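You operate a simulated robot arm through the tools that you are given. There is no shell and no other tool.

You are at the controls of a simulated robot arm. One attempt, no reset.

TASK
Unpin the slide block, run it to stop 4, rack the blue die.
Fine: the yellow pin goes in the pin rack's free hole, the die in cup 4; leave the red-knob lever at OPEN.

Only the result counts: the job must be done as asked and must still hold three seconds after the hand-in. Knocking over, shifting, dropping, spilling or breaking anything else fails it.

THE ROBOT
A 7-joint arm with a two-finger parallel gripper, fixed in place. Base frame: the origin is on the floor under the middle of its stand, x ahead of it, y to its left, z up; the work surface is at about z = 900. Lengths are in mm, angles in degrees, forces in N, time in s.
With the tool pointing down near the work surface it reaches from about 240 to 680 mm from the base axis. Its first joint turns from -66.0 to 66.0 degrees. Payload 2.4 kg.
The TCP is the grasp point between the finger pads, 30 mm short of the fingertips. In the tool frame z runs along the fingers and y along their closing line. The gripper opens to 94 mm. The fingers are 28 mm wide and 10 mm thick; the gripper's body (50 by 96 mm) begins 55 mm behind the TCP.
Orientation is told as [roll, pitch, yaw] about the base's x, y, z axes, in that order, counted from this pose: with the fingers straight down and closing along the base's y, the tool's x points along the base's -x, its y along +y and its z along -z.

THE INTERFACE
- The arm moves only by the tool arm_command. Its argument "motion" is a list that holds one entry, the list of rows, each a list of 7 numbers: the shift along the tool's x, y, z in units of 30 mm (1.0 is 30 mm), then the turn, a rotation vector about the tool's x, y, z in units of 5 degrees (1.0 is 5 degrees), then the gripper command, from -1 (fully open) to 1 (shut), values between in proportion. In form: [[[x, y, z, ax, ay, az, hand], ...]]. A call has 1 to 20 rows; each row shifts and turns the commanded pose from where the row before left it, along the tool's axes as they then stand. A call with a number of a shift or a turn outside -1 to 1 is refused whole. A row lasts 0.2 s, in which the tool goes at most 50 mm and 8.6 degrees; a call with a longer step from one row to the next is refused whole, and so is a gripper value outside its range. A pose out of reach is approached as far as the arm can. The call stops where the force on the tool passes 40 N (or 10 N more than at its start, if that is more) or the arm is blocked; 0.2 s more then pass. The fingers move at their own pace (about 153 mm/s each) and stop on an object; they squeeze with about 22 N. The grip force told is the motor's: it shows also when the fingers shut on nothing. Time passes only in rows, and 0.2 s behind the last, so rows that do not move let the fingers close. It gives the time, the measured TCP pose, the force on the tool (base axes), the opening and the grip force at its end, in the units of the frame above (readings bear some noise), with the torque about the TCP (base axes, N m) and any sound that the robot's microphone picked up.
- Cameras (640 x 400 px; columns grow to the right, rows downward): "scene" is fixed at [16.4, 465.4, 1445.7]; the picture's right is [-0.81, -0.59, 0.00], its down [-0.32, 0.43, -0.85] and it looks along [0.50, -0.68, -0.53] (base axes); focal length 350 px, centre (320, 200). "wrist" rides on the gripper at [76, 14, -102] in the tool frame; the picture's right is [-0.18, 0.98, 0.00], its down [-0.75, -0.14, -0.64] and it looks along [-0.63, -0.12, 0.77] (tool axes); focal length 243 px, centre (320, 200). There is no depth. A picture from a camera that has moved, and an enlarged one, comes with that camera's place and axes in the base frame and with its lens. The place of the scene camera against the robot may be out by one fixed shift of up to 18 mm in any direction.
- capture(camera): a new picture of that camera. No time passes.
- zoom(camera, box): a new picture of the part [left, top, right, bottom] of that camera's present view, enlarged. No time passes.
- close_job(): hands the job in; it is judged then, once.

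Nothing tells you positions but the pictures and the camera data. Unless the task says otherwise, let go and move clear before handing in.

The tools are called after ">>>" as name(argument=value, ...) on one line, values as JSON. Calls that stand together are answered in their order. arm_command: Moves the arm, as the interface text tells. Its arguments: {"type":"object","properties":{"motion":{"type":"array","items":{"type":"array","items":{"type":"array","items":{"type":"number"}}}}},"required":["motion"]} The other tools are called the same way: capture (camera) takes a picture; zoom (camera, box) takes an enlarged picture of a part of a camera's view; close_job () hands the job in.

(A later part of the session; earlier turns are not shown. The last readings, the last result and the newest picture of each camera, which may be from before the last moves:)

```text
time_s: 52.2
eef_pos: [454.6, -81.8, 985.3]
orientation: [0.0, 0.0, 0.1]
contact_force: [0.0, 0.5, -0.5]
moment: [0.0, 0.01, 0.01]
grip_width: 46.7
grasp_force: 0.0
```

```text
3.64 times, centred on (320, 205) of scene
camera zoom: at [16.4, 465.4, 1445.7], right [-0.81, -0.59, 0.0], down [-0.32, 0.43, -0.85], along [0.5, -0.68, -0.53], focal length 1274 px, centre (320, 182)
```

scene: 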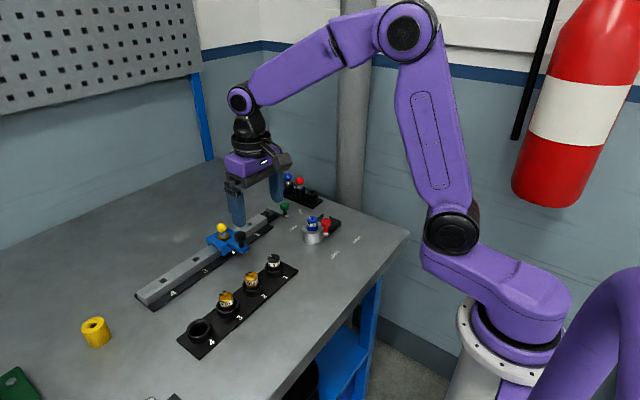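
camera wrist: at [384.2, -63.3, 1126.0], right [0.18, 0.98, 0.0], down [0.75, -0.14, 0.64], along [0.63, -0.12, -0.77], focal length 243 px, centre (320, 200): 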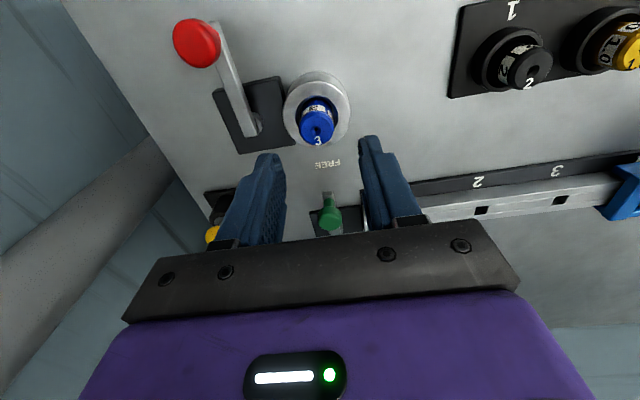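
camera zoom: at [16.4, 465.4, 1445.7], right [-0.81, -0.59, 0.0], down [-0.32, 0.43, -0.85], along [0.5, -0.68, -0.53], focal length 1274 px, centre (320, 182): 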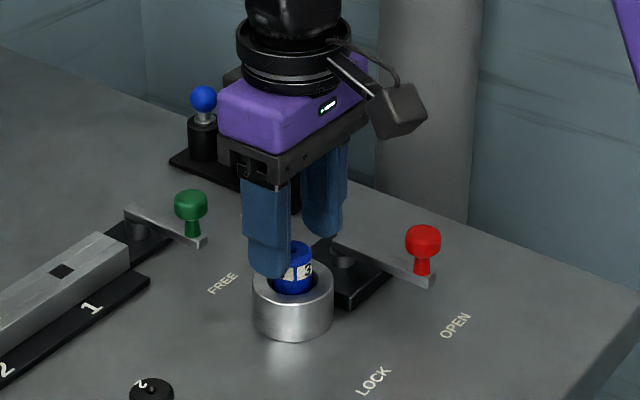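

The arm has settled 3 mm short of the die in x, so I'll shift back onto its centre and descend to grasp height.

>>> arm_command(motion=[[[-0.095, 0.06, 0, 0, 0, 0, 0.0], [0, 0, 0.3, 0, 0, 0, 0.0], [0, 0, 0.3, 0, 0, 0, 0.0], [0, 0, 0, 0, 0, 0, 0.0], [0, 0, 0, 0, 0, 0, 0.0]]])

>>> zoom(camera="wrist", box=[220, 100, 420, 225])

>>> zoom(camera="scene", box=[270, 170, 350, 260])

```text
time_s: 53.4
eef_pos: [458.9, -79.0, 967.0]
orientation: [0.0, -0.1, 0.0]
contact_force: [-0.3, -0.6, 1.1]
moment: [0.02, 0.01, 0.0]
grip_width: 46.8
grasp_force: 0.0
```

```text
3.20 times, centred on (320, 162) of wrist
camera zoom: at [383.1, -65.1, 1069.4], right [0.18, 0.98, 0.0], down [0.75, -0.14, 0.64], along [0.63, -0.12, -0.77], focal length 776 px, centre (320, 320)
```

zoom: 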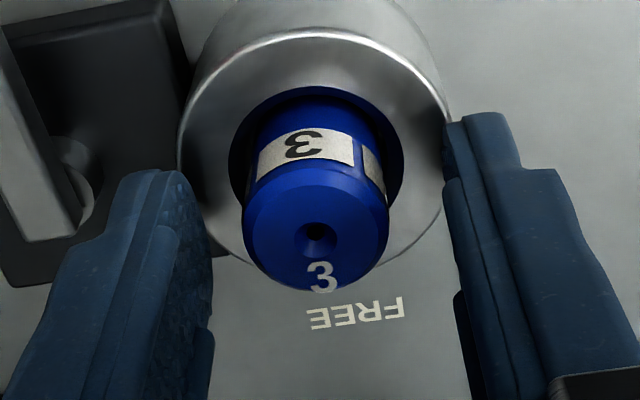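

```text
4.44 times, centred on (310, 215) of scene
camera zoom: at [16.4, 465.4, 1445.7], right [-0.81, -0.59, 0.0], down [-0.32, 0.43, -0.85], along [0.5, -0.68, -0.53], focal length 1558 px, centre (364, 133)
```

zoom: 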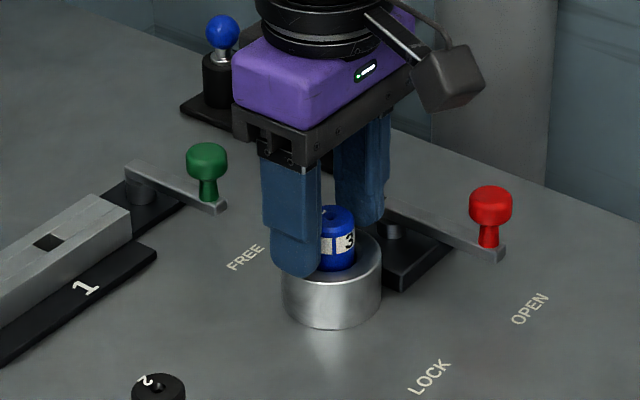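

It's centred within about 1 mm. I'll close on the die.

>>> arm_command(motion=[[[0, 0, 0, 0, 0, 0, 0.3], [0, 0, 0, 0, 0, 0, 1], [0, 0, 0, 0, 0, 0, 1], [0, 0, 0, 0, 0, 0, 1]]])

>>> zoom(camera="scene", box=[270, 170, 350, 260])

```text
time_s: 54.4
eef_pos: [460.0, -79.9, 967.5]
orientation: [0.0, 0.1, 0.0]
contact_force: [0.6, -0.1, -0.3]
moment: [0.02, 0.0, 0.01]
grip_width: 24.5
grasp_force: 21.6
```

```text
4.44 times, centred on (310, 215) of scene
camera zoom: at [16.4, 465.4, 1445.7], right [-0.81, -0.59, 0.0], down [-0.32, 0.43, -0.85], along [0.5, -0.68, -0.53], focal length 1558 px, centre (364, 133)
```

zoom: 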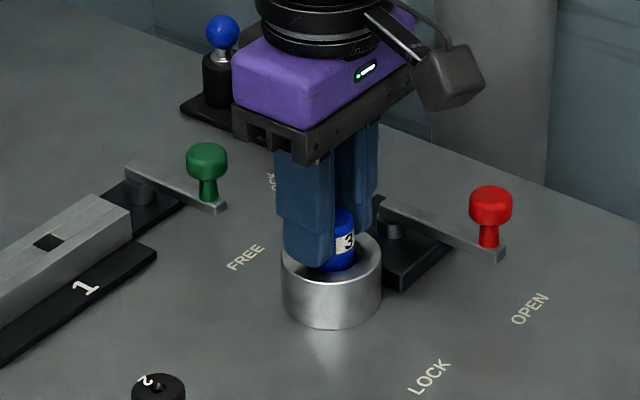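

Gripped at 24.5 mm. I'll lift slowly at first, watching the force in case the die is held.

>>> arm_command(motion=[[[0, 0, -0.15, 0, 0, 0, 1], [0, 0, -0.15, 0, 0, 0, 1], [0, 0, -0.2, 0, 0, 0, 1], [0, 0, 0, 0, 0, 0, 1]]])

>>> zoom(camera="scene", box=[270, 170, 350, 260])

```text
time_s: 55.4
eef_pos: [459.7, -81.2, 983.9]
orientation: [0.0, 0.0, 0.0]
contact_force: [-0.3, 0.3, -1.3]
moment: [-0.03, -0.01, 0.01]
grip_width: 24.5
grasp_force: 21.7
```

```text
4.44 times, centred on (310, 215) of scene
camera zoom: at [16.4, 465.4, 1445.7], right [-0.81, -0.59, 0.0], down [-0.32, 0.43, -0.85], along [0.5, -0.68, -0.53], focal length 1558 px, centre (364, 133)
```

zoom: 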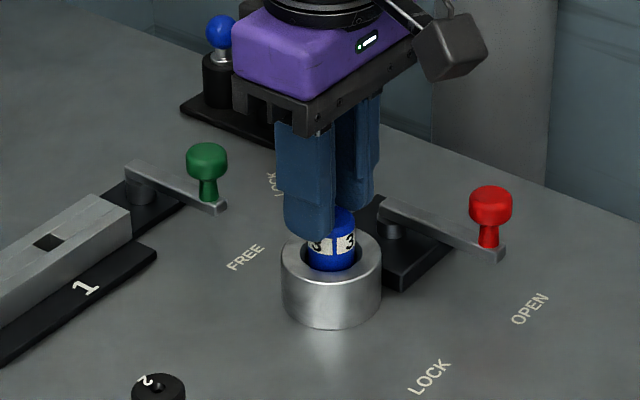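

I need to check whether the die actually rose or slipped in the grip.

>>> capture(camera="wrist")

>>> zoom(camera="wrist", box=[240, 110, 400, 220])

>>> zoom(camera="scene", box=[295, 205, 335, 245])

```text
taken
camera wrist: at [382.9, -65.9, 1085.8], right [0.18, 0.98, 0.0], down [0.75, -0.14, 0.64], along [0.63, -0.12, -0.77], focal length 243 px, centre (320, 200)
```

wrist: 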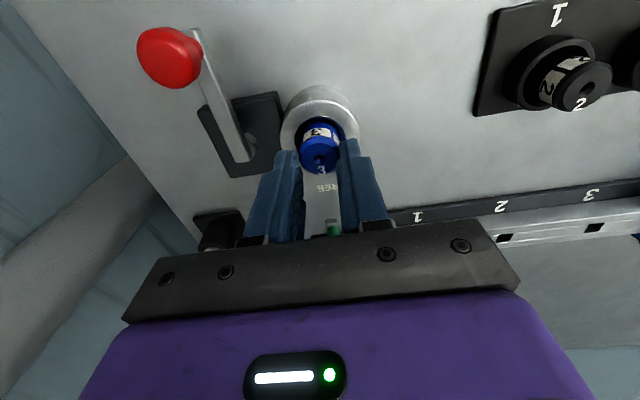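

```text
3.64 times, centred on (320, 165) of wrist
camera zoom: at [382.9, -65.9, 1085.8], right [0.18, 0.98, 0.0], down [0.75, -0.14, 0.64], along [0.63, -0.12, -0.77], focal length 882 px, centre (320, 327)
```

zoom: 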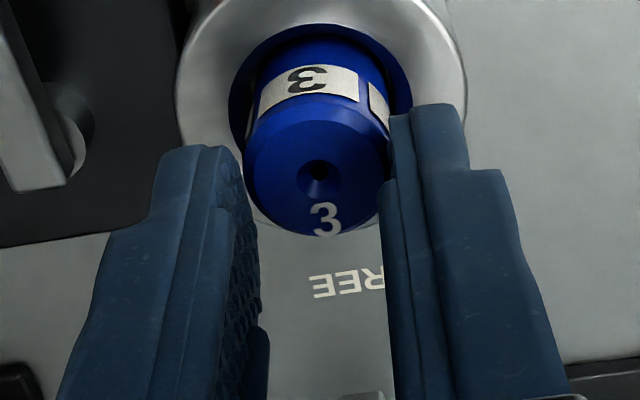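

```text
10.00 times, centred on (315, 225) of scene
camera zoom: at [16.4, 465.4, 1445.7], right [-0.81, -0.59, 0.0], down [-0.32, 0.43, -0.85], along [0.5, -0.68, -0.53], focal length 3505 px, centre (370, -50)
```

zoom: 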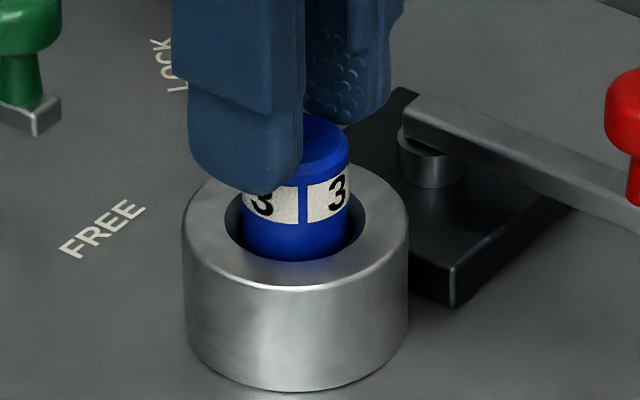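

The die slipped: its top is still at z ≈ 956 while the fingers rose. I'll re-grip deeper and pull in single small steps, reading the force each time to find out whether it is locked or just tight.

>>> arm_command(motion=[[[0, 0, 0, 0, 0, 0, 0.2], [0, 0, 0, 0, 0, 0, 0.2], [0.03, 0.03, 0.35, 0, 0, 0, 0.2], [0, 0, 0.3, 0, 0, 0, 0.2], [0, 0, 0, 0, 0, 0, 0.2], [0, 0, 0, 0, 0, 0, 0.2]]])

>>> zoom(camera="wrist", box=[240, 110, 400, 220])

>>> zoom(camera="scene", box=[295, 205, 335, 245])

```text
time_s: 56.8
eef_pos: [458.4, -78.7, 963.1]
orientation: [0.0, 0.0, 0.0]
contact_force: [0.1, 0.8, 0.5]
moment: [0.0, 0.0, 0.01]
grip_width: 37.6
grasp_force: 0.1
```

```text
3.64 times, centred on (320, 165) of wrist
camera zoom: at [381.2, -64.0, 1065.2], right [0.18, 0.98, 0.0], down [0.75, -0.14, 0.64], along [0.63, -0.12, -0.77], focal length 882 px, centre (320, 327)
```

zoom: 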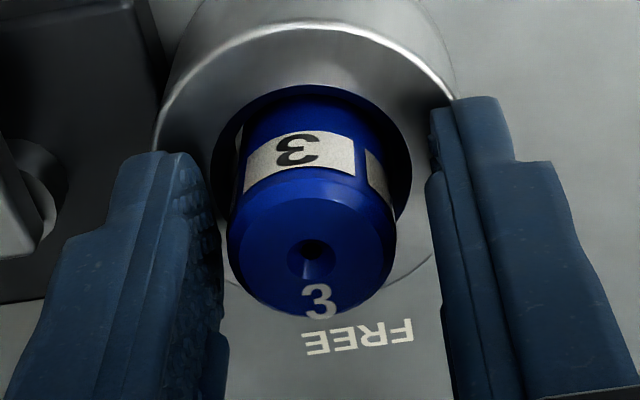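

```text
10.00 times, centred on (315, 225) of scene
camera zoom: at [16.4, 465.4, 1445.7], right [-0.81, -0.59, 0.0], down [-0.32, 0.43, -0.85], along [0.5, -0.68, -0.53], focal length 3505 px, centre (370, -50)
```

zoom: 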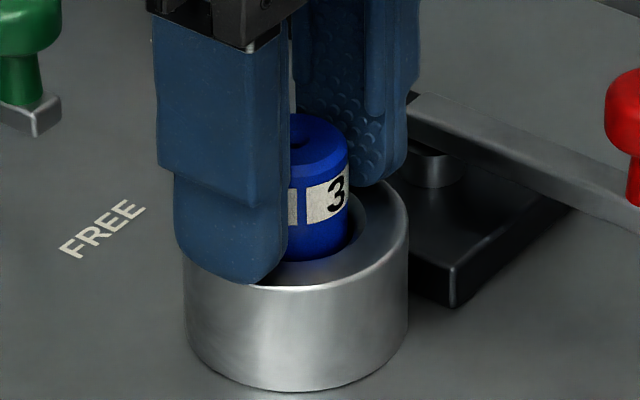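

>>> arm_command(motion=[[[0, 0, 0, 0, 0, 0, 0.5], [0, 0, 0, 0, 0, 0, 1], [0, 0, 0, 0, 0, 0, 1], [0, 0, 0, 0, 0, 0, 1], [0, 0, -0.06, 0, 0, 0, 1]]])

>>> arm_command(motion=[[[0, 0, -0.06, 0, 0, 0, 1]]])

>>> zoom(camera="scene", box=[295, 205, 335, 245])

>>> zoom(camera="wrist", box=[240, 110, 400, 220])

```text
time_s: 58.0
eef_pos: [457.8, -78.9, 966.1]
orientation: [0.0, 0.0, 0.0]
contact_force: [-0.1, -1.2, -0.7]
moment: [-0.06, 0.03, 0.01]
grip_width: 24.4
grasp_force: 22.1
```

```text
time_s: 58.4
eef_pos: [456.8, -77.8, 967.5]
orientation: [-0.1, 0.0, 0.1]
contact_force: [0.1, 0.3, -0.4]
moment: [0.01, -0.01, -0.01]
grip_width: 24.4
grasp_force: 22.4
```

```text
10.00 times, centred on (315, 225) of scene
camera zoom: at [16.4, 465.4, 1445.7], right [-0.81, -0.59, 0.0], down [-0.32, 0.43, -0.85], along [0.5, -0.68, -0.53], focal length 3505 px, centre (370, -50)
```

zoom: 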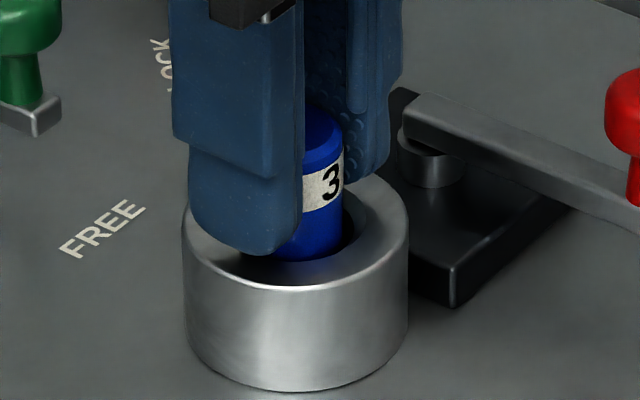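

```text
3.64 times, centred on (320, 165) of wrist
camera zoom: at [381.9, -64.3, 1069.2], right [0.18, 0.98, 0.0], down [0.75, -0.14, 0.64], along [0.63, -0.12, -0.77], focal length 882 px, centre (320, 327)
```

zoom: 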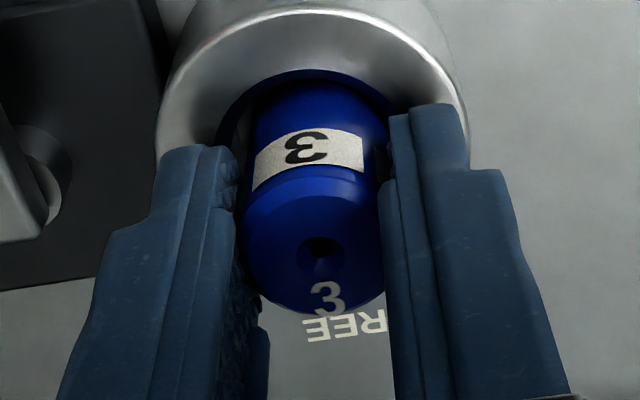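

This time the die is rising with the fingers. I'll continue in single small steps and watch for anything that holds it.

>>> arm_command(motion=[[[0, 0, -0.06, 0, 0, 0, 1]]])

>>> arm_command(motion=[[[0, 0, -0.06, 0, 0, 0, 1]]])

>>> zoom(camera="scene", box=[295, 205, 335, 245])

>>> zoom(camera="wrist", box=[240, 110, 400, 220])

```text
time_s: 58.8
eef_pos: [457.8, -77.8, 970.3]
orientation: [0.0, 0.0, 0.0]
contact_force: [0.1, -1.0, 0.1]
moment: [-0.04, -0.04, 0.0]
grip_width: 24.8
grasp_force: 21.6
```

```text
time_s: 59.2
eef_pos: [458.6, -79.0, 970.7]
orientation: [0.0, 0.0, 0.0]
contact_force: [-0.1, -2.5, 0.2]
moment: [-0.16, 0.02, 0.01]
grip_width: 24.3
grasp_force: 21.6
```

```text
10.00 times, centred on (315, 225) of scene
camera zoom: at [16.4, 465.3, 1445.7], right [-0.81, -0.59, 0.0], down [-0.32, 0.43, -0.85], along [0.5, -0.68, -0.53], focal length 3505 px, centre (370, -50)
```

zoom: 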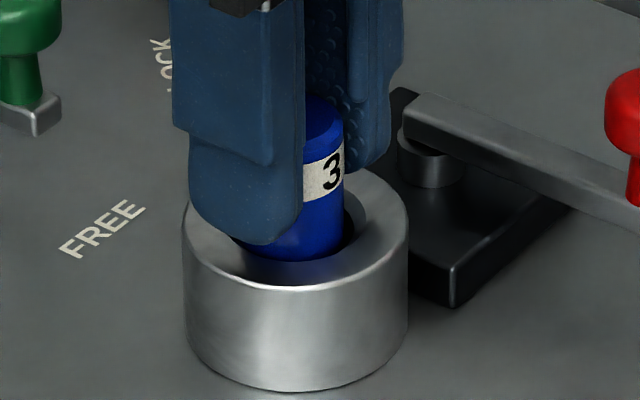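

```text
3.64 times, centred on (320, 165) of wrist
camera zoom: at [381.5, -63.9, 1072.9], right [0.18, 0.98, 0.0], down [0.75, -0.14, 0.64], along [0.63, -0.12, -0.77], focal length 882 px, centre (320, 327)
```

zoom: 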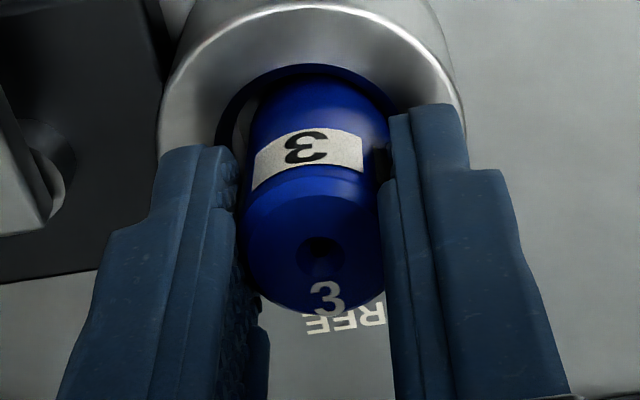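

It's lifting, with a small side force in −y. I'll ease over 0.7 mm and keep going up.

>>> arm_command(motion=[[[0, -0.025, -0.06, 0, 0, 0, 1]]])

>>> arm_command(motion=[[[0, 0, -0.08, 0, 0, 0, 1]]])

>>> arm_command(motion=[[[0, 0, -0.08, 0, 0, 0, 1]]])

>>> zoom(camera="scene", box=[295, 205, 335, 245])

>>> zoom(camera="wrist", box=[240, 110, 400, 220])

```text
time_s: 59.6
eef_pos: [457.7, -78.9, 972.0]
orientation: [0.0, 0.0, 0.0]
contact_force: [-0.5, -0.6, -0.4]
moment: [-0.01, 0.01, 0.02]
grip_width: 24.5
grasp_force: 22.3
```

```text
time_s: 60.0
eef_pos: [458.2, -79.4, 973.9]
orientation: [-0.1, -0.1, 0.0]
contact_force: [-0.7, 0.1, -0.6]
moment: [0.03, 0.0, -0.05]
grip_width: 24.6
grasp_force: 22.2
```

```text
time_s: 60.4
eef_pos: [458.0, -79.2, 976.8]
orientation: [0.0, 0.0, 0.0]
contact_force: [0.0, 0.4, -0.2]
moment: [0.0, -0.02, -0.02]
grip_width: 24.4
grasp_force: 22.1
```

```text
10.00 times, centred on (315, 225) of scene
camera zoom: at [16.4, 465.4, 1445.7], right [-0.81, -0.59, 0.0], down [-0.32, 0.43, -0.85], along [0.5, -0.68, -0.53], focal length 3505 px, centre (370, -50)
```

zoom: 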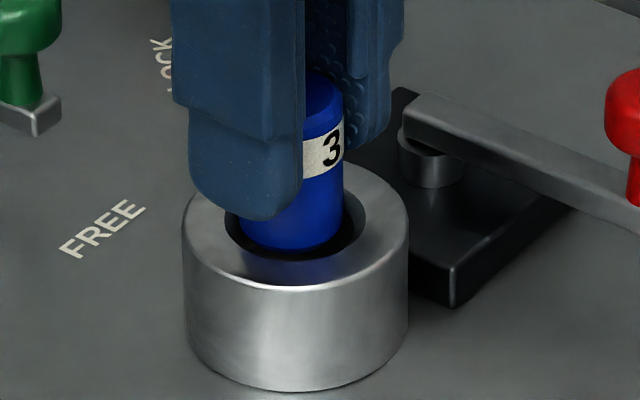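

```text
3.64 times, centred on (320, 165) of wrist
camera zoom: at [382.3, -65.2, 1078.8], right [0.18, 0.98, 0.0], down [0.75, -0.14, 0.64], along [0.63, -0.12, -0.77], focal length 882 px, centre (320, 327)
```

zoom: 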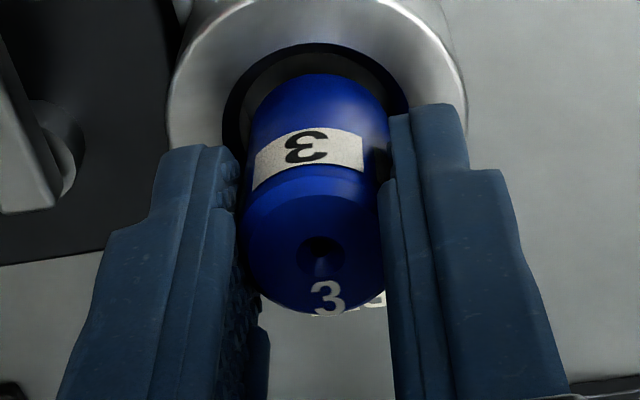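

It's coming out cleanly. I'll continue to raise it gently.

>>> arm_command(motion=[[[0, 0, -0.1, 0, 0, 0, 1], [0, 0, -0.1, 0, 0, 0, 1], [0, 0, -0.1, 0, 0, 0, 1], [0, 0, 0, 0, 0, 0, 1]]])

>>> zoom(camera="scene", box=[290, 195, 340, 245])

>>> arm_command(motion=[[[0, 0, -0.15, 0, 0, 0, 1], [0, 0, -0.15, 0, 0, 0, 1], [0, 0, -0.2, 0, 0, 0, 1], [0, 0, 0, 0, 0, 0, 1]]])

>>> zoom(camera="scene", box=[290, 195, 340, 245])

>>> zoom(camera="wrist", box=[240, 110, 400, 220])

```text
time_s: 61.4
eef_pos: [457.6, -78.3, 987.9]
orientation: [0.2, 0.0, 0.0]
contact_force: [-0.2, -0.2, -0.5]
moment: [0.01, 0.0, 0.0]
grip_width: 24.5
grasp_force: 22.2
```

```text
8.00 times, centred on (315, 220) of scene
camera zoom: at [16.4, 465.4, 1445.7], right [-0.81, -0.59, 0.0], down [-0.32, 0.43, -0.85], along [0.5, -0.68, -0.53], focal length 2804 px, centre (360, 40)
```

zoom: 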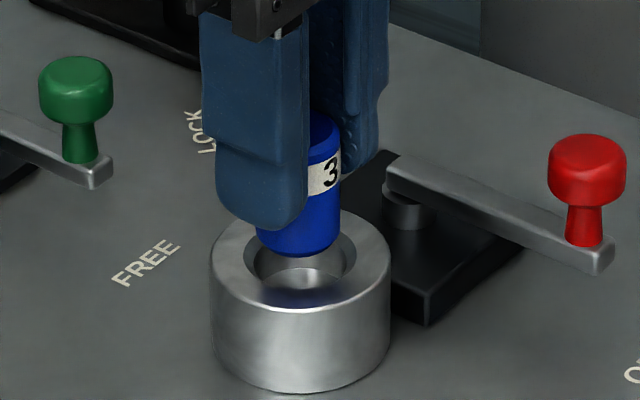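

```text
time_s: 62.4
eef_pos: [457.3, -78.3, 1003.1]
orientation: [0.0, 0.0, 0.0]
contact_force: [-0.2, -0.4, 0.1]
moment: [0.02, -0.02, 0.01]
grip_width: 24.6
grasp_force: 21.8
```

```text
8.00 times, centred on (315, 220) of scene
camera zoom: at [16.4, 465.4, 1445.7], right [-0.81, -0.59, 0.0], down [-0.32, 0.43, -0.85], along [0.5, -0.68, -0.53], focal length 2804 px, centre (360, 40)
```

zoom: 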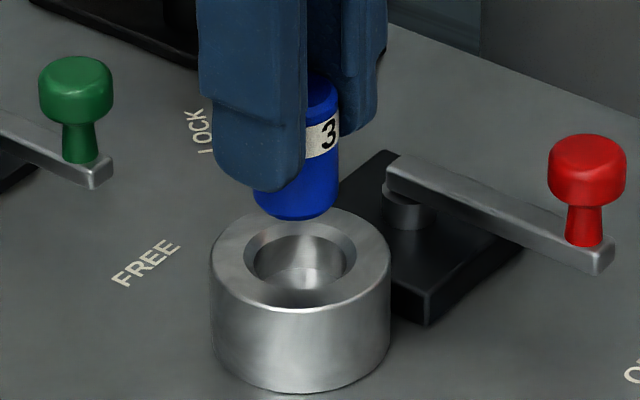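

```text
3.64 times, centred on (320, 165) of wrist
camera zoom: at [381.2, -63.6, 1103.7], right [0.18, 0.98, 0.0], down [0.75, -0.14, 0.64], along [0.63, -0.12, -0.77], focal length 882 px, centre (320, 327)
```

zoom: 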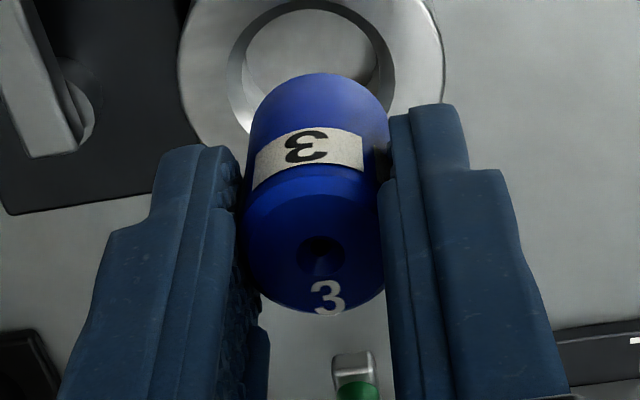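

The die is out and steady in the grip. I'll raise it and carry it toward cup 4 at a moderate speed.

>>> arm_command(motion=[[[0, 0, -0.3, 0, 0, 0, 1], [0, 0, -0.4, 0, 0, 0, 1], [0, 0, -0.4, 0, 0, 0, 1], [0, 0, -0.4, 0, 0, 0, 1], [0, 0, -0.4, 0, 0, 0, 1], [0, 0, -0.3, 0, 0, 0, 1], [0, 0, 0, 0, 0, 0, 1]]])

>>> arm_command(motion=[[[0.03, 0.3, 0, 0, 0, 0, 1], [0.03, 0.5, 0, 0, 0, 0, 1], [0.03, 0.6, 0, 0, 0, 0, 1], [0.03, 0.6, 0, 0, 0, 0, 1], [0.03, 0.6, 0, 0, 0, 0, 1], [0.03, 0.6, 0, 0, 0, 0, 1], [0.03, 0.6, 0, 0, 0, 0, 1], [0.03, 0.6, 0, 0, 0, 0, 1], [0.03, 0.6, 0, 0, 0, 0, 1], [0.03, 0.6, 0, 0, 0, 0, 1], [0.03, 0.6, 0, 0, 0, 0, 1], [0.03, 0.6, 0, 0, 0, 0, 1], [0.03, 0.6, 0, 0, 0, 0, 1], [0.03, 0.6, 0, 0, 0, 0, 1], [0.03, 0.6, 0, 0, 0, 0, 1], [0.03, 0.6, 0, 0, 0, 0, 1], [0.03, 0.6, 0, 0, 0, 0, 1], [0.03, 0.5, 0, 0, 0, 0, 1], [0, 0.3, 0, 0, 0, 0, 1], [0, 0, 0, 0, 0, 0, 1]]])

>>> capture(camera="wrist")

>>> zoom(camera="wrist", box=[200, 40, 440, 190])

>>> zoom(camera="scene", box=[150, 220, 310, 370])

```text
time_s: 64.0
eef_pos: [457.9, -79.8, 1067.2]
orientation: [0.0, 0.1, -0.1]
contact_force: [0.1, 0.1, -0.9]
moment: [0.02, -0.02, -0.04]
grip_width: 24.6
grasp_force: 22.3
```

```text
time_s: 68.2
eef_pos: [441.8, 239.3, 1067.1]
orientation: [0.1, 0.0, 0.1]
contact_force: [0.2, -0.6, -0.7]
moment: [0.02, 0.01, 0.02]
grip_width: 24.4
grasp_force: 21.1
```

```text
taken
camera wrist: at [365.0, 253.5, 1169.5], right [0.18, 0.98, 0.0], down [0.75, -0.14, 0.64], along [0.63, -0.12, -0.77], focal length 243 px, centre (320, 200)
```

wrist: 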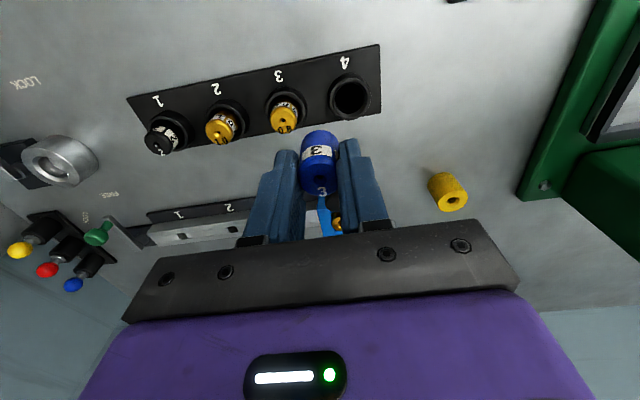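

```text
2.67 times, centred on (320, 115) of wrist
camera zoom: at [365.0, 253.5, 1169.5], right [0.18, 0.98, 0.0], down [0.75, -0.14, 0.64], along [0.63, -0.12, -0.77], focal length 647 px, centre (320, 427)
```

zoom: 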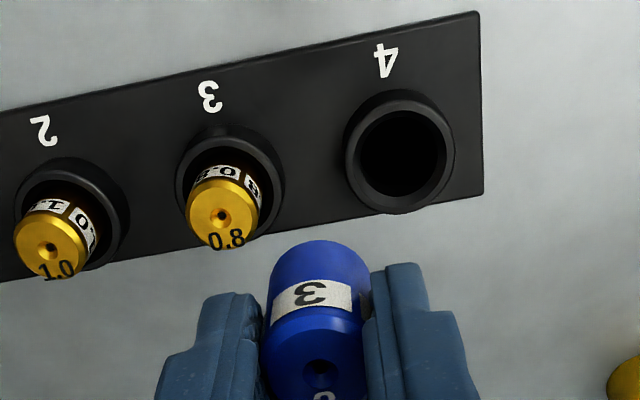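

```text
2.67 times, centred on (230, 295) of scene
camera zoom: at [16.4, 465.4, 1445.7], right [-0.81, -0.59, 0.0], down [-0.32, 0.43, -0.85], along [0.5, -0.68, -0.53], focal length 935 px, centre (560, -53)
```

zoom: 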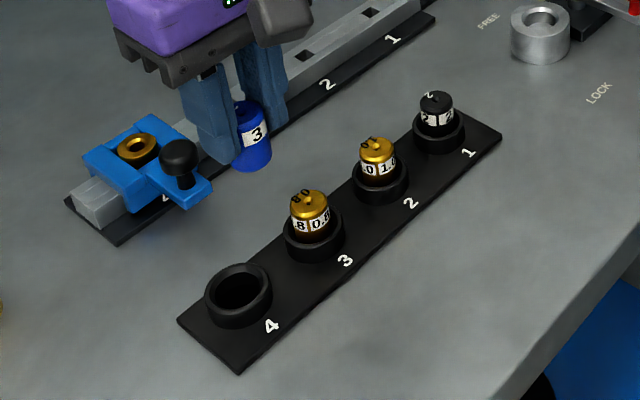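

Cup 4 comes out at about (444, 268), with its rim near z = 918. I'll move over it, part way down, to refine the alignment.

>>> arm_command(motion=[[[-0.02, 0.243, 0.2, 0, 0, 0, 1], [-0.02, 0.243, 0.3, 0, 0, 0, 1], [-0.02, 0.243, 0.3, 0, 0, 0, 1], [-0.02, 0.243, 0.3, 0, 0, 0, 1], [0, 0, 0, 0, 0, 0, 1], [0, 0, 0, 0, 0, 0, 1], [0, 0, 0, 0, 0, 0, 1]]])

>>> capture(camera="wrist")

>>> zoom(camera="wrist", box=[200, 40, 440, 190])

>>> zoom(camera="scene", box=[150, 220, 270, 370])

```text
time_s: 69.8
eef_pos: [443.2, 268.5, 1035.4]
orientation: [0.0, 0.1, -0.1]
contact_force: [-0.6, 0.3, -0.9]
moment: [-0.01, 0.0, -0.02]
grip_width: 24.3
grasp_force: 22.1
```

```text
taken
camera wrist: at [367.2, 283.1, 1137.4], right [0.18, 0.98, 0.0], down [0.75, -0.14, 0.64], along [0.63, -0.12, -0.77], focal length 243 px, centre (320, 200)
```

wrist: 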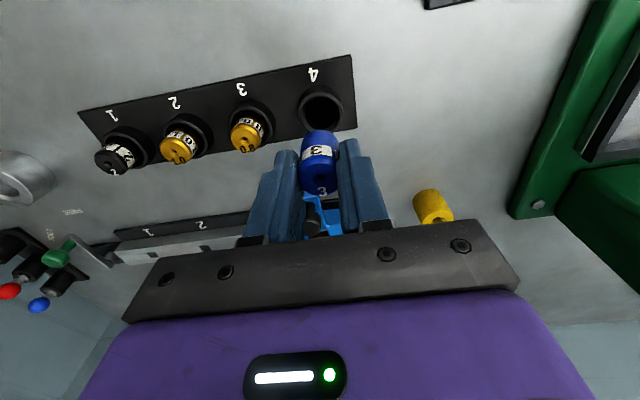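

```text
2.67 times, centred on (320, 115) of wrist
camera zoom: at [367.2, 283.1, 1137.4], right [0.18, 0.98, 0.0], down [0.75, -0.14, 0.64], along [0.63, -0.12, -0.77], focal length 647 px, centre (320, 427)
```

zoom: 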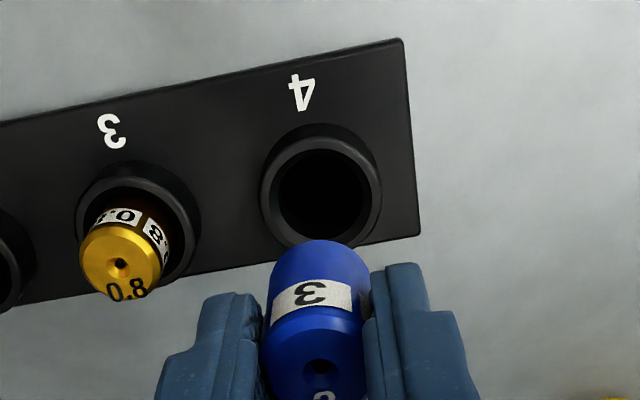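

```text
2.67 times, centred on (210, 295) of scene
camera zoom: at [16.4, 465.4, 1445.7], right [-0.81, -0.59, 0.0], down [-0.32, 0.43, -0.85], along [0.5, -0.68, -0.53], focal length 935 px, centre (613, -53)
```

zoom: 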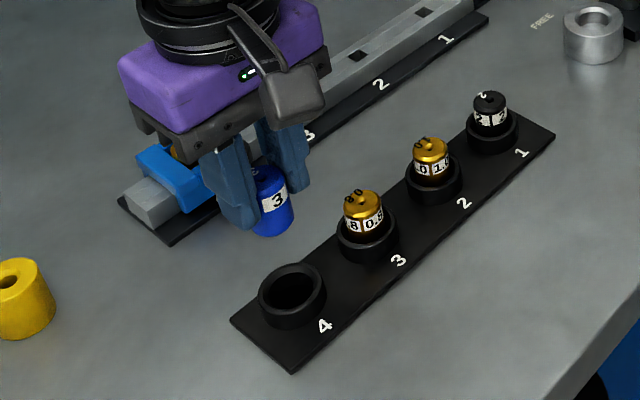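

Cup 4 refined to (445, 269, rim 919). I'll correct x by 2 mm and lower the die until its bottom is just above the rim.

>>> arm_command(motion=[[[-0.06, 0.01, 0.2, 0, 0, 0, 1], [0, 0, 0.35, 0, 0, 0, 1], [0, 0, 0.4, 0, 0, 0, 1], [0, 0, 0.4, 0, 0, 0, 1], [0, 0, 0.35, 0, 0, 0, 1], [0, 0, 0.3, 0, 0, 0, 1], [0, 0, 0, 0, 0, 0, 1], [0, 0, 0, 0, 0, 0, 1], [0, 0, 0, 0, 0, 0, 1]]])

>>> zoom(camera="wrist", box=[220, 80, 420, 205])

>>> zoom(camera="scene", box=[170, 290, 250, 350])

```text
time_s: 71.8
eef_pos: [445.5, 269.2, 974.3]
orientation: [0.1, 0.0, -0.1]
contact_force: [0.4, 0.4, -0.5]
moment: [-0.03, 0.01, 0.0]
grip_width: 24.5
grasp_force: 22.4
```

```text
3.20 times, centred on (320, 142) of wrist
camera zoom: at [368.8, 283.0, 1076.7], right [0.18, 0.98, 0.0], down [0.75, -0.14, 0.64], along [0.63, -0.12, -0.77], focal length 776 px, centre (320, 384)
```

zoom: 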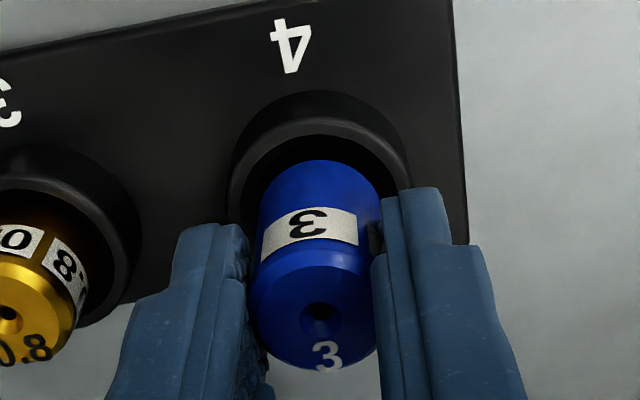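

```text
6.67 times, centred on (210, 320) of scene
camera zoom: at [16.4, 465.4, 1445.7], right [-0.81, -0.59, 0.0], down [-0.32, 0.43, -0.85], along [0.5, -0.68, -0.53], focal length 2336 px, centre (1053, -600)
```

zoom: 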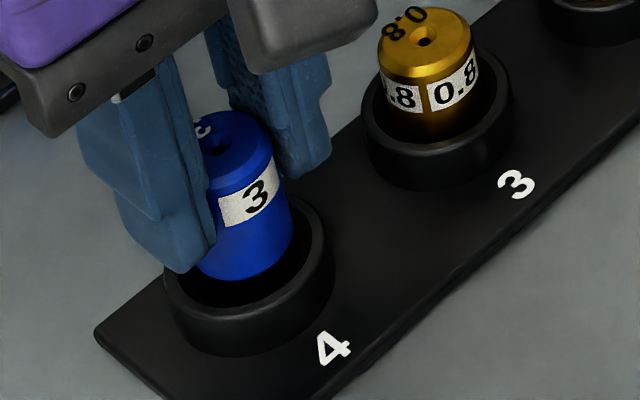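

The die bottom is just above cup 4 and centred. I'll lower it slowly while watching the force.

>>> arm_command(motion=[[[0, 0, 0.1, 0, 0, 0, 1], [0, 0, 0.1, 0, 0, 0, 1], [0, 0, 0.1, 0, 0, 0, 1], [0, 0, 0, 0, 0, 0, 1]]])

>>> zoom(camera="wrist", box=[220, 80, 420, 205])

>>> zoom(camera="scene", box=[170, 290, 250, 350])

```text
time_s: 72.8
eef_pos: [445.5, 269.1, 966.1]
orientation: [0.0, 0.0, 0.0]
contact_force: [0.1, -0.2, -1.1]
moment: [0.0, -0.03, 0.03]
grip_width: 24.3
grasp_force: 22.4
```

```text
3.20 times, centred on (320, 142) of wrist
camera zoom: at [369.1, 282.5, 1067.2], right [0.18, 0.98, 0.0], down [0.75, -0.14, 0.64], along [0.63, -0.12, -0.77], focal length 776 px, centre (320, 384)
```

zoom: 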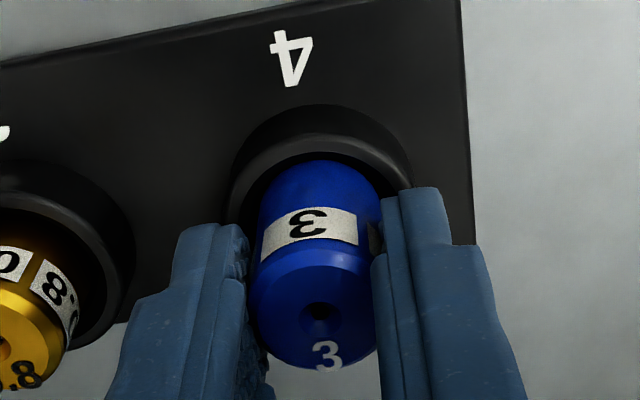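

```text
6.67 times, centred on (210, 320) of scene
camera zoom: at [16.4, 465.4, 1445.7], right [-0.81, -0.59, 0.0], down [-0.32, 0.43, -0.85], along [0.5, -0.68, -0.53], focal length 2336 px, centre (1053, -600)
```

zoom: 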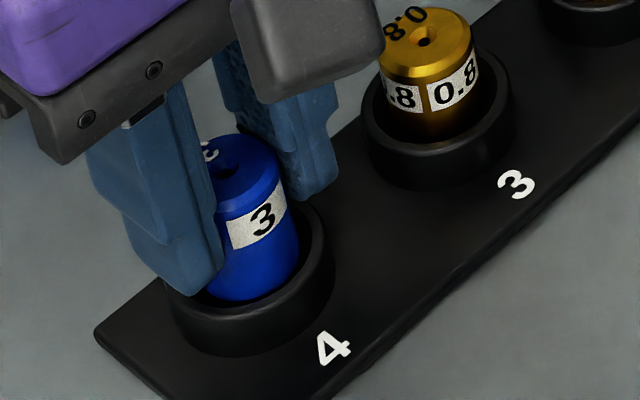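

It's entering the cup with no contact. I'll continue in small steps, feeling for the bottom.

>>> arm_command(motion=[[[0, 0, 0.1, 0, 0, 0, 1], [0, 0, 0.1, 0, 0, 0, 1], [0, 0, 0, 0, 0, 0, 1]]])

>>> arm_command(motion=[[[0, 0, 0.07, 0, 0, 0, 1], [0, 0, 0, 0, 0, 0, 1]]])

>>> arm_command(motion=[[[0, 0, 0.07, 0, 0, 0, 1], [0, 0, 0, 0, 0, 0, 1]]])

>>> zoom(camera="wrist", box=[220, 80, 420, 205])

>>> zoom(camera="scene", box=[170, 290, 250, 350])

```text
time_s: 73.6
eef_pos: [446.8, 268.4, 959.3]
orientation: [0.0, 0.0, 0.0]
contact_force: [-0.1, -0.6, -0.7]
moment: [-0.03, -0.01, 0.02]
grip_width: 24.4
grasp_force: 22.3
```

```text
time_s: 74.2
eef_pos: [445.9, 269.0, 956.7]
orientation: [0.1, 0.0, 0.0]
contact_force: [1.5, -1.5, 0.4]
moment: [-0.07, -0.06, 0.03]
grip_width: 24.5
grasp_force: 22.1
```

```text
time_s: 74.8
eef_pos: [446.3, 268.3, 954.4]
orientation: [0.0, -0.1, 0.0]
contact_force: [3.7, -3.0, 1.2]
moment: [-0.13, -0.13, 0.05]
grip_width: 24.6
grasp_force: 21.8
```

```text
3.20 times, centred on (320, 142) of wrist
camera zoom: at [369.2, 283.0, 1057.0], right [0.18, 0.98, 0.0], down [0.75, -0.14, 0.64], along [0.63, -0.12, -0.77], focal length 776 px, centre (320, 384)
```

zoom: 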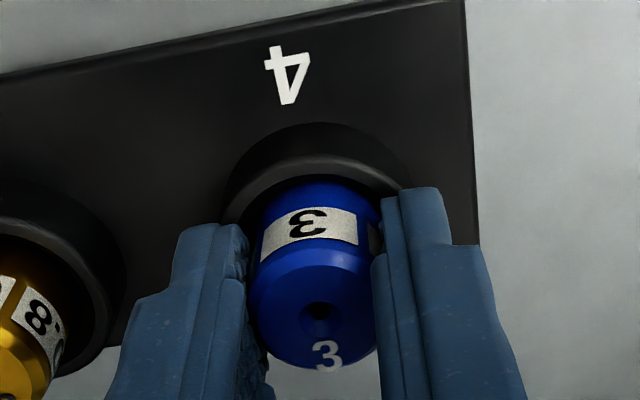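

```text
6.67 times, centred on (210, 320) of scene
camera zoom: at [16.5, 465.3, 1445.7], right [-0.81, -0.59, 0.0], down [-0.32, 0.43, -0.85], along [0.5, -0.68, -0.53], focal length 2336 px, centre (1053, -600)
```

zoom: 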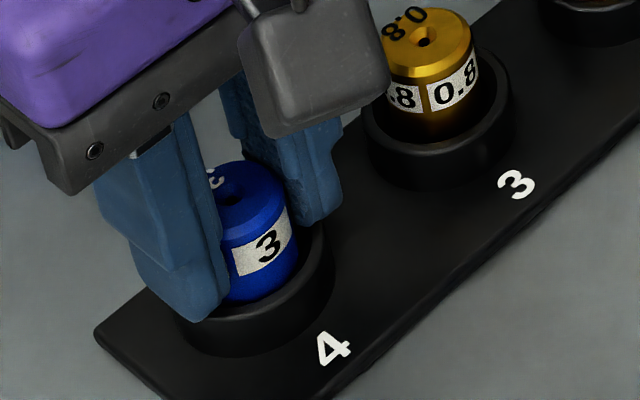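

There is a small side force (+x, −y) as the die meets the tapered wall. I'll ease it over by about 0.7 mm and continue down.

>>> arm_command(motion=[[[-0.025, -0.022, 0, 0, 0, 0, 1], [0, 0, 0, 0, 0, 0, 1]]])

>>> arm_command(motion=[[[0, 0, 0.06, 0, 0, 0, 1], [0, 0, 0, 0, 0, 0, 1]]])

>>> zoom(camera="scene", box=[170, 290, 250, 350])

```text
time_s: 75.4
eef_pos: [444.6, 268.3, 954.6]
orientation: [0.0, 0.0, 0.0]
contact_force: [1.1, 1.2, -0.4]
moment: [0.04, -0.07, 0.0]
grip_width: 24.6
grasp_force: 22.0
```

```text
time_s: 76.0
eef_pos: [443.9, 269.3, 953.8]
orientation: [0.0, -0.1, 0.0]
contact_force: [-1.8, -0.1, 8.0]
moment: [0.02, 0.06, 0.02]
grip_width: 24.1
grasp_force: 22.3
```

```text
6.67 times, centred on (210, 320) of scene
camera zoom: at [16.3, 465.3, 1445.7], right [-0.81, -0.59, 0.0], down [-0.32, 0.43, -0.85], along [0.5, -0.68, -0.53], focal length 2336 px, centre (1053, -600)
```

zoom: 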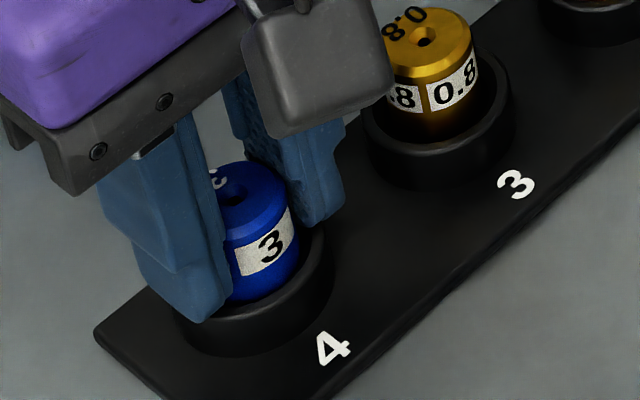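

An 8 N upward force shows the die has reached the bottom, and its height matches its neighbours. I'll release and rise.

>>> arm_command(motion=[[[0, 0, -0.03, 0, 0, 0, 1], [0, 0, 0, 0, 0, 0, 0.35], [0, 0, 0, 0, 0, 0, 0.15], [0, 0, 0, 0, 0, 0, 0.15], [0, 0, 0, 0, 0, 0, 0.15]]])

>>> zoom(camera="scene", box=[170, 290, 250, 350])

>>> zoom(camera="wrist", box=[220, 80, 420, 205])

```text
time_s: 77.2
eef_pos: [445.8, 268.6, 953.5]
orientation: [0.0, 0.1, 0.0]
contact_force: [-0.2, -0.8, -0.3]
moment: [0.02, 0.01, 0.01]
grip_width: 40.1
grasp_force: 0.0
```

```text
6.67 times, centred on (210, 320) of scene
camera zoom: at [16.4, 465.4, 1445.7], right [-0.81, -0.59, 0.0], down [-0.32, 0.43, -0.85], along [0.5, -0.68, -0.53], focal length 2336 px, centre (1053, -600)
```

zoom: 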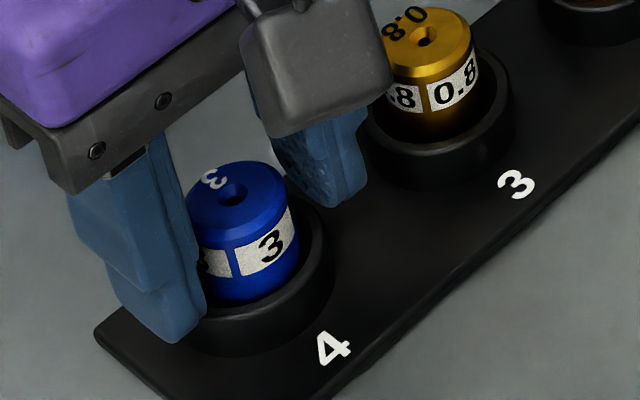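

```text
3.20 times, centred on (320, 142) of wrist
camera zoom: at [369.6, 282.3, 1056.2], right [0.18, 0.98, 0.0], down [0.75, -0.14, 0.64], along [0.63, -0.12, -0.77], focal length 776 px, centre (320, 384)
```

zoom: 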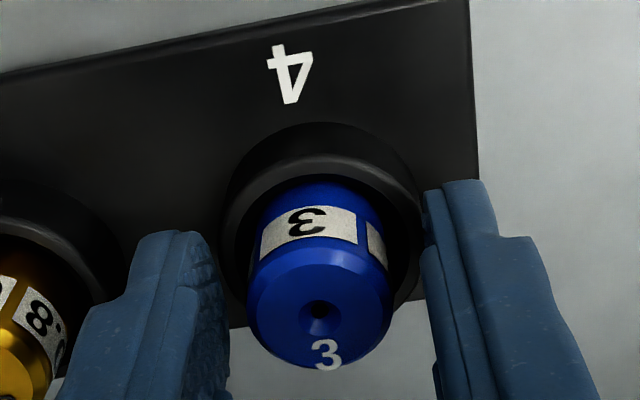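

The die stands upright in cup 4 and the fingers are clear of it. I'll rise straight up and inspect everything.

>>> arm_command(motion=[[[0, 0, -0.3, 0, 0, 0, 0.15], [0, 0, -0.6, 0, 0, 0, 0.15], [0, 0, -0.8, 0, 0, 0, 0.15], [0, 0, -0.9, 0, 0, 0, 0.15], [0, 0, -0.9, 0, 0, 0, 0.15], [0, 0, -0.9, 0, 0, 0, 0.15], [0, 0, 0, 0, 0, 0, 0.15], [0, 0, 0, 0, 0, 0, 0.15]]])

>>> capture(camera="scene")

>>> capture(camera="wrist")

>>> zoom(camera="scene", box=[130, 220, 310, 370])

>>> zoom(camera="wrist", box=[200, 60, 440, 210])

```text
time_s: 79.0
eef_pos: [443.3, 268.9, 1086.2]
orientation: [0.0, 0.0, -0.1]
contact_force: [-0.1, 0.1, 0.4]
moment: [0.03, -0.06, 0.02]
grip_width: 39.8
grasp_force: 0.0
```

```text
taken
```

scene: 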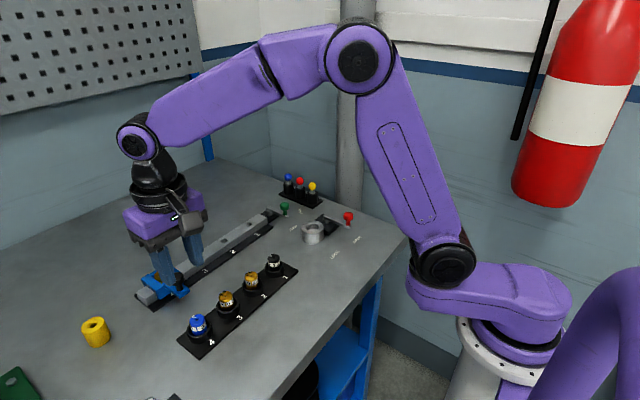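

```text
taken
camera wrist: at [367.9, 283.5, 1188.9], right [0.18, 0.98, 0.0], down [0.75, -0.14, 0.64], along [0.63, -0.12, -0.77], focal length 243 px, centre (320, 200)
```

wrist: 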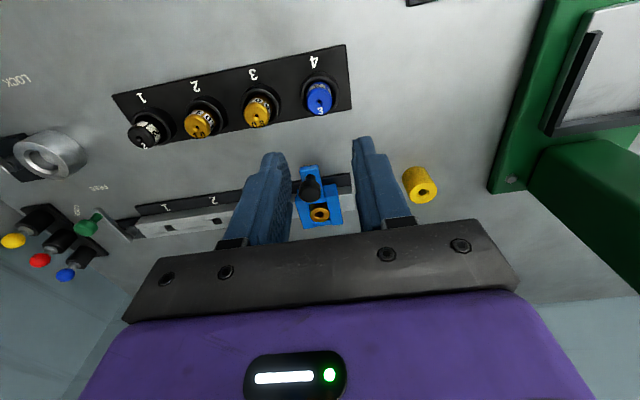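

```text
2.67 times, centred on (220, 295) of scene
camera zoom: at [16.4, 465.4, 1445.7], right [-0.81, -0.59, 0.0], down [-0.32, 0.43, -0.85], along [0.5, -0.68, -0.53], focal length 935 px, centre (587, -53)
```

zoom: 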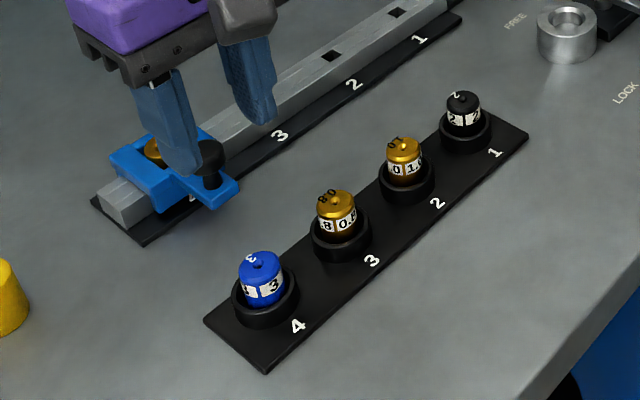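

```text
2.67 times, centred on (320, 135) of wrist
camera zoom: at [367.9, 283.5, 1188.9], right [0.18, 0.98, 0.0], down [0.75, -0.14, 0.64], along [0.63, -0.12, -0.77], focal length 647 px, centre (320, 373)
```

zoom: 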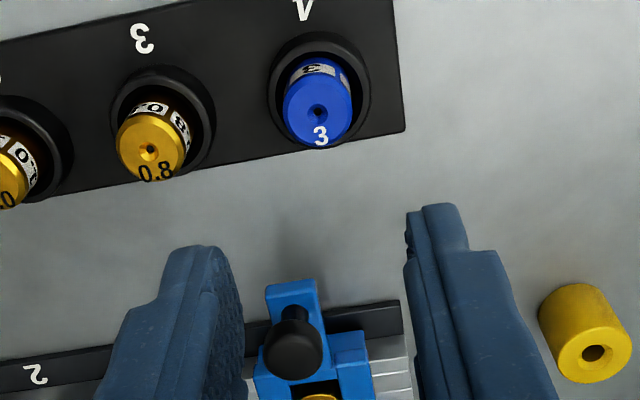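

Everything looks right: the die is in cup 4, the pin is racked and the red lever is at OPEN. I'll take one more close, steep view of the block to confirm it is centred on stop 4.

>>> arm_command(motion=[[[-0.778, -0.21, 0, 0, 0, 0, -0.5], [-0.778, -0.21, 0, 0, 0, 0, -0.5], [-0.778, -0.21, 0, 0, 0, 0, -0.5], [-0.778, -0.21, 0, 0, 0, 0, -0.5], [-0.778, -0.21, 0, 0, 0, 0, -0.5], [-0.778, -0.21, 0, 0, 0, 0, -0.5], [0, 0, 0, 0, 0, 0, -0.5], [0, 0, 0, 0, 0, 0, -0.5], [0, 0, 0, 0, 0, 0, -0.5]]])

>>> capture(camera="wrist")

>>> zoom(camera="wrist", box=[120, 60, 380, 200])

>>> zoom(camera="wrist", box=[280, 60, 380, 140])

```text
time_s: 81.0
eef_pos: [585.1, 229.6, 1086.7]
orientation: [0.1, -0.1, -0.1]
contact_force: [-0.2, -0.6, 0.9]
moment: [-0.01, -0.01, -0.02]
grip_width: 70.5
grasp_force: 0.0
```

```text
taken
camera wrist: at [509.1, 243.8, 1189.0], right [0.18, 0.98, 0.0], down [0.75, -0.14, 0.64], along [0.63, -0.12, -0.77], focal length 243 px, centre (320, 200)
```

wrist: 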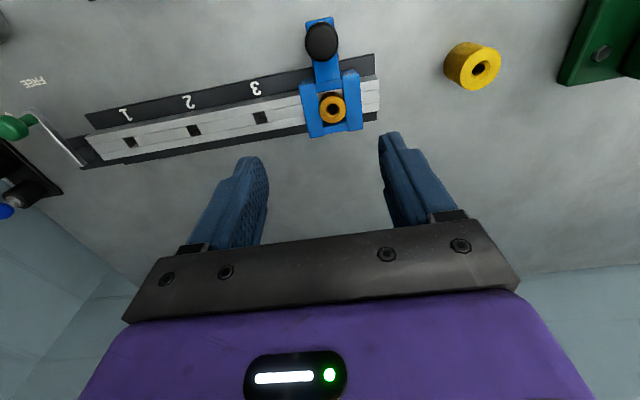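

```text
2.46 times, centred on (250, 130) of wrist
camera zoom: at [509.1, 243.8, 1189.0], right [0.18, 0.98, 0.0], down [0.75, -0.14, 0.64], along [0.63, -0.12, -0.77], focal length 597 px, centre (492, 372)
```

zoom: 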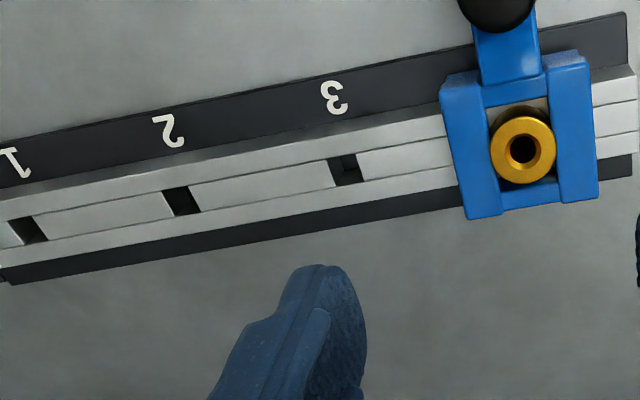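

```text
5.00 times, centred on (330, 100) of wrist
camera zoom: at [509.1, 243.8, 1189.0], right [0.18, 0.98, 0.0], down [0.75, -0.14, 0.64], along [0.63, -0.12, -0.77], focal length 1213 px, centre (270, 700)
```

zoom: 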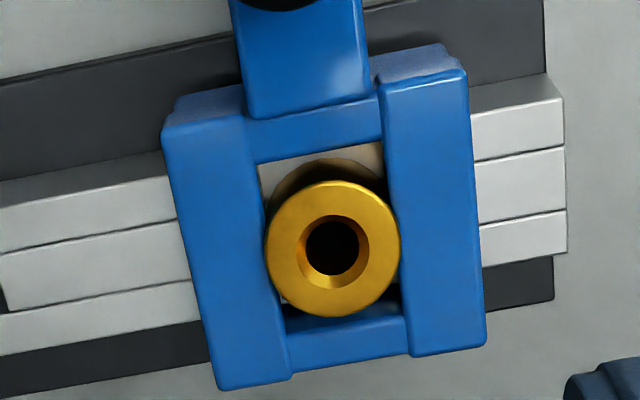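

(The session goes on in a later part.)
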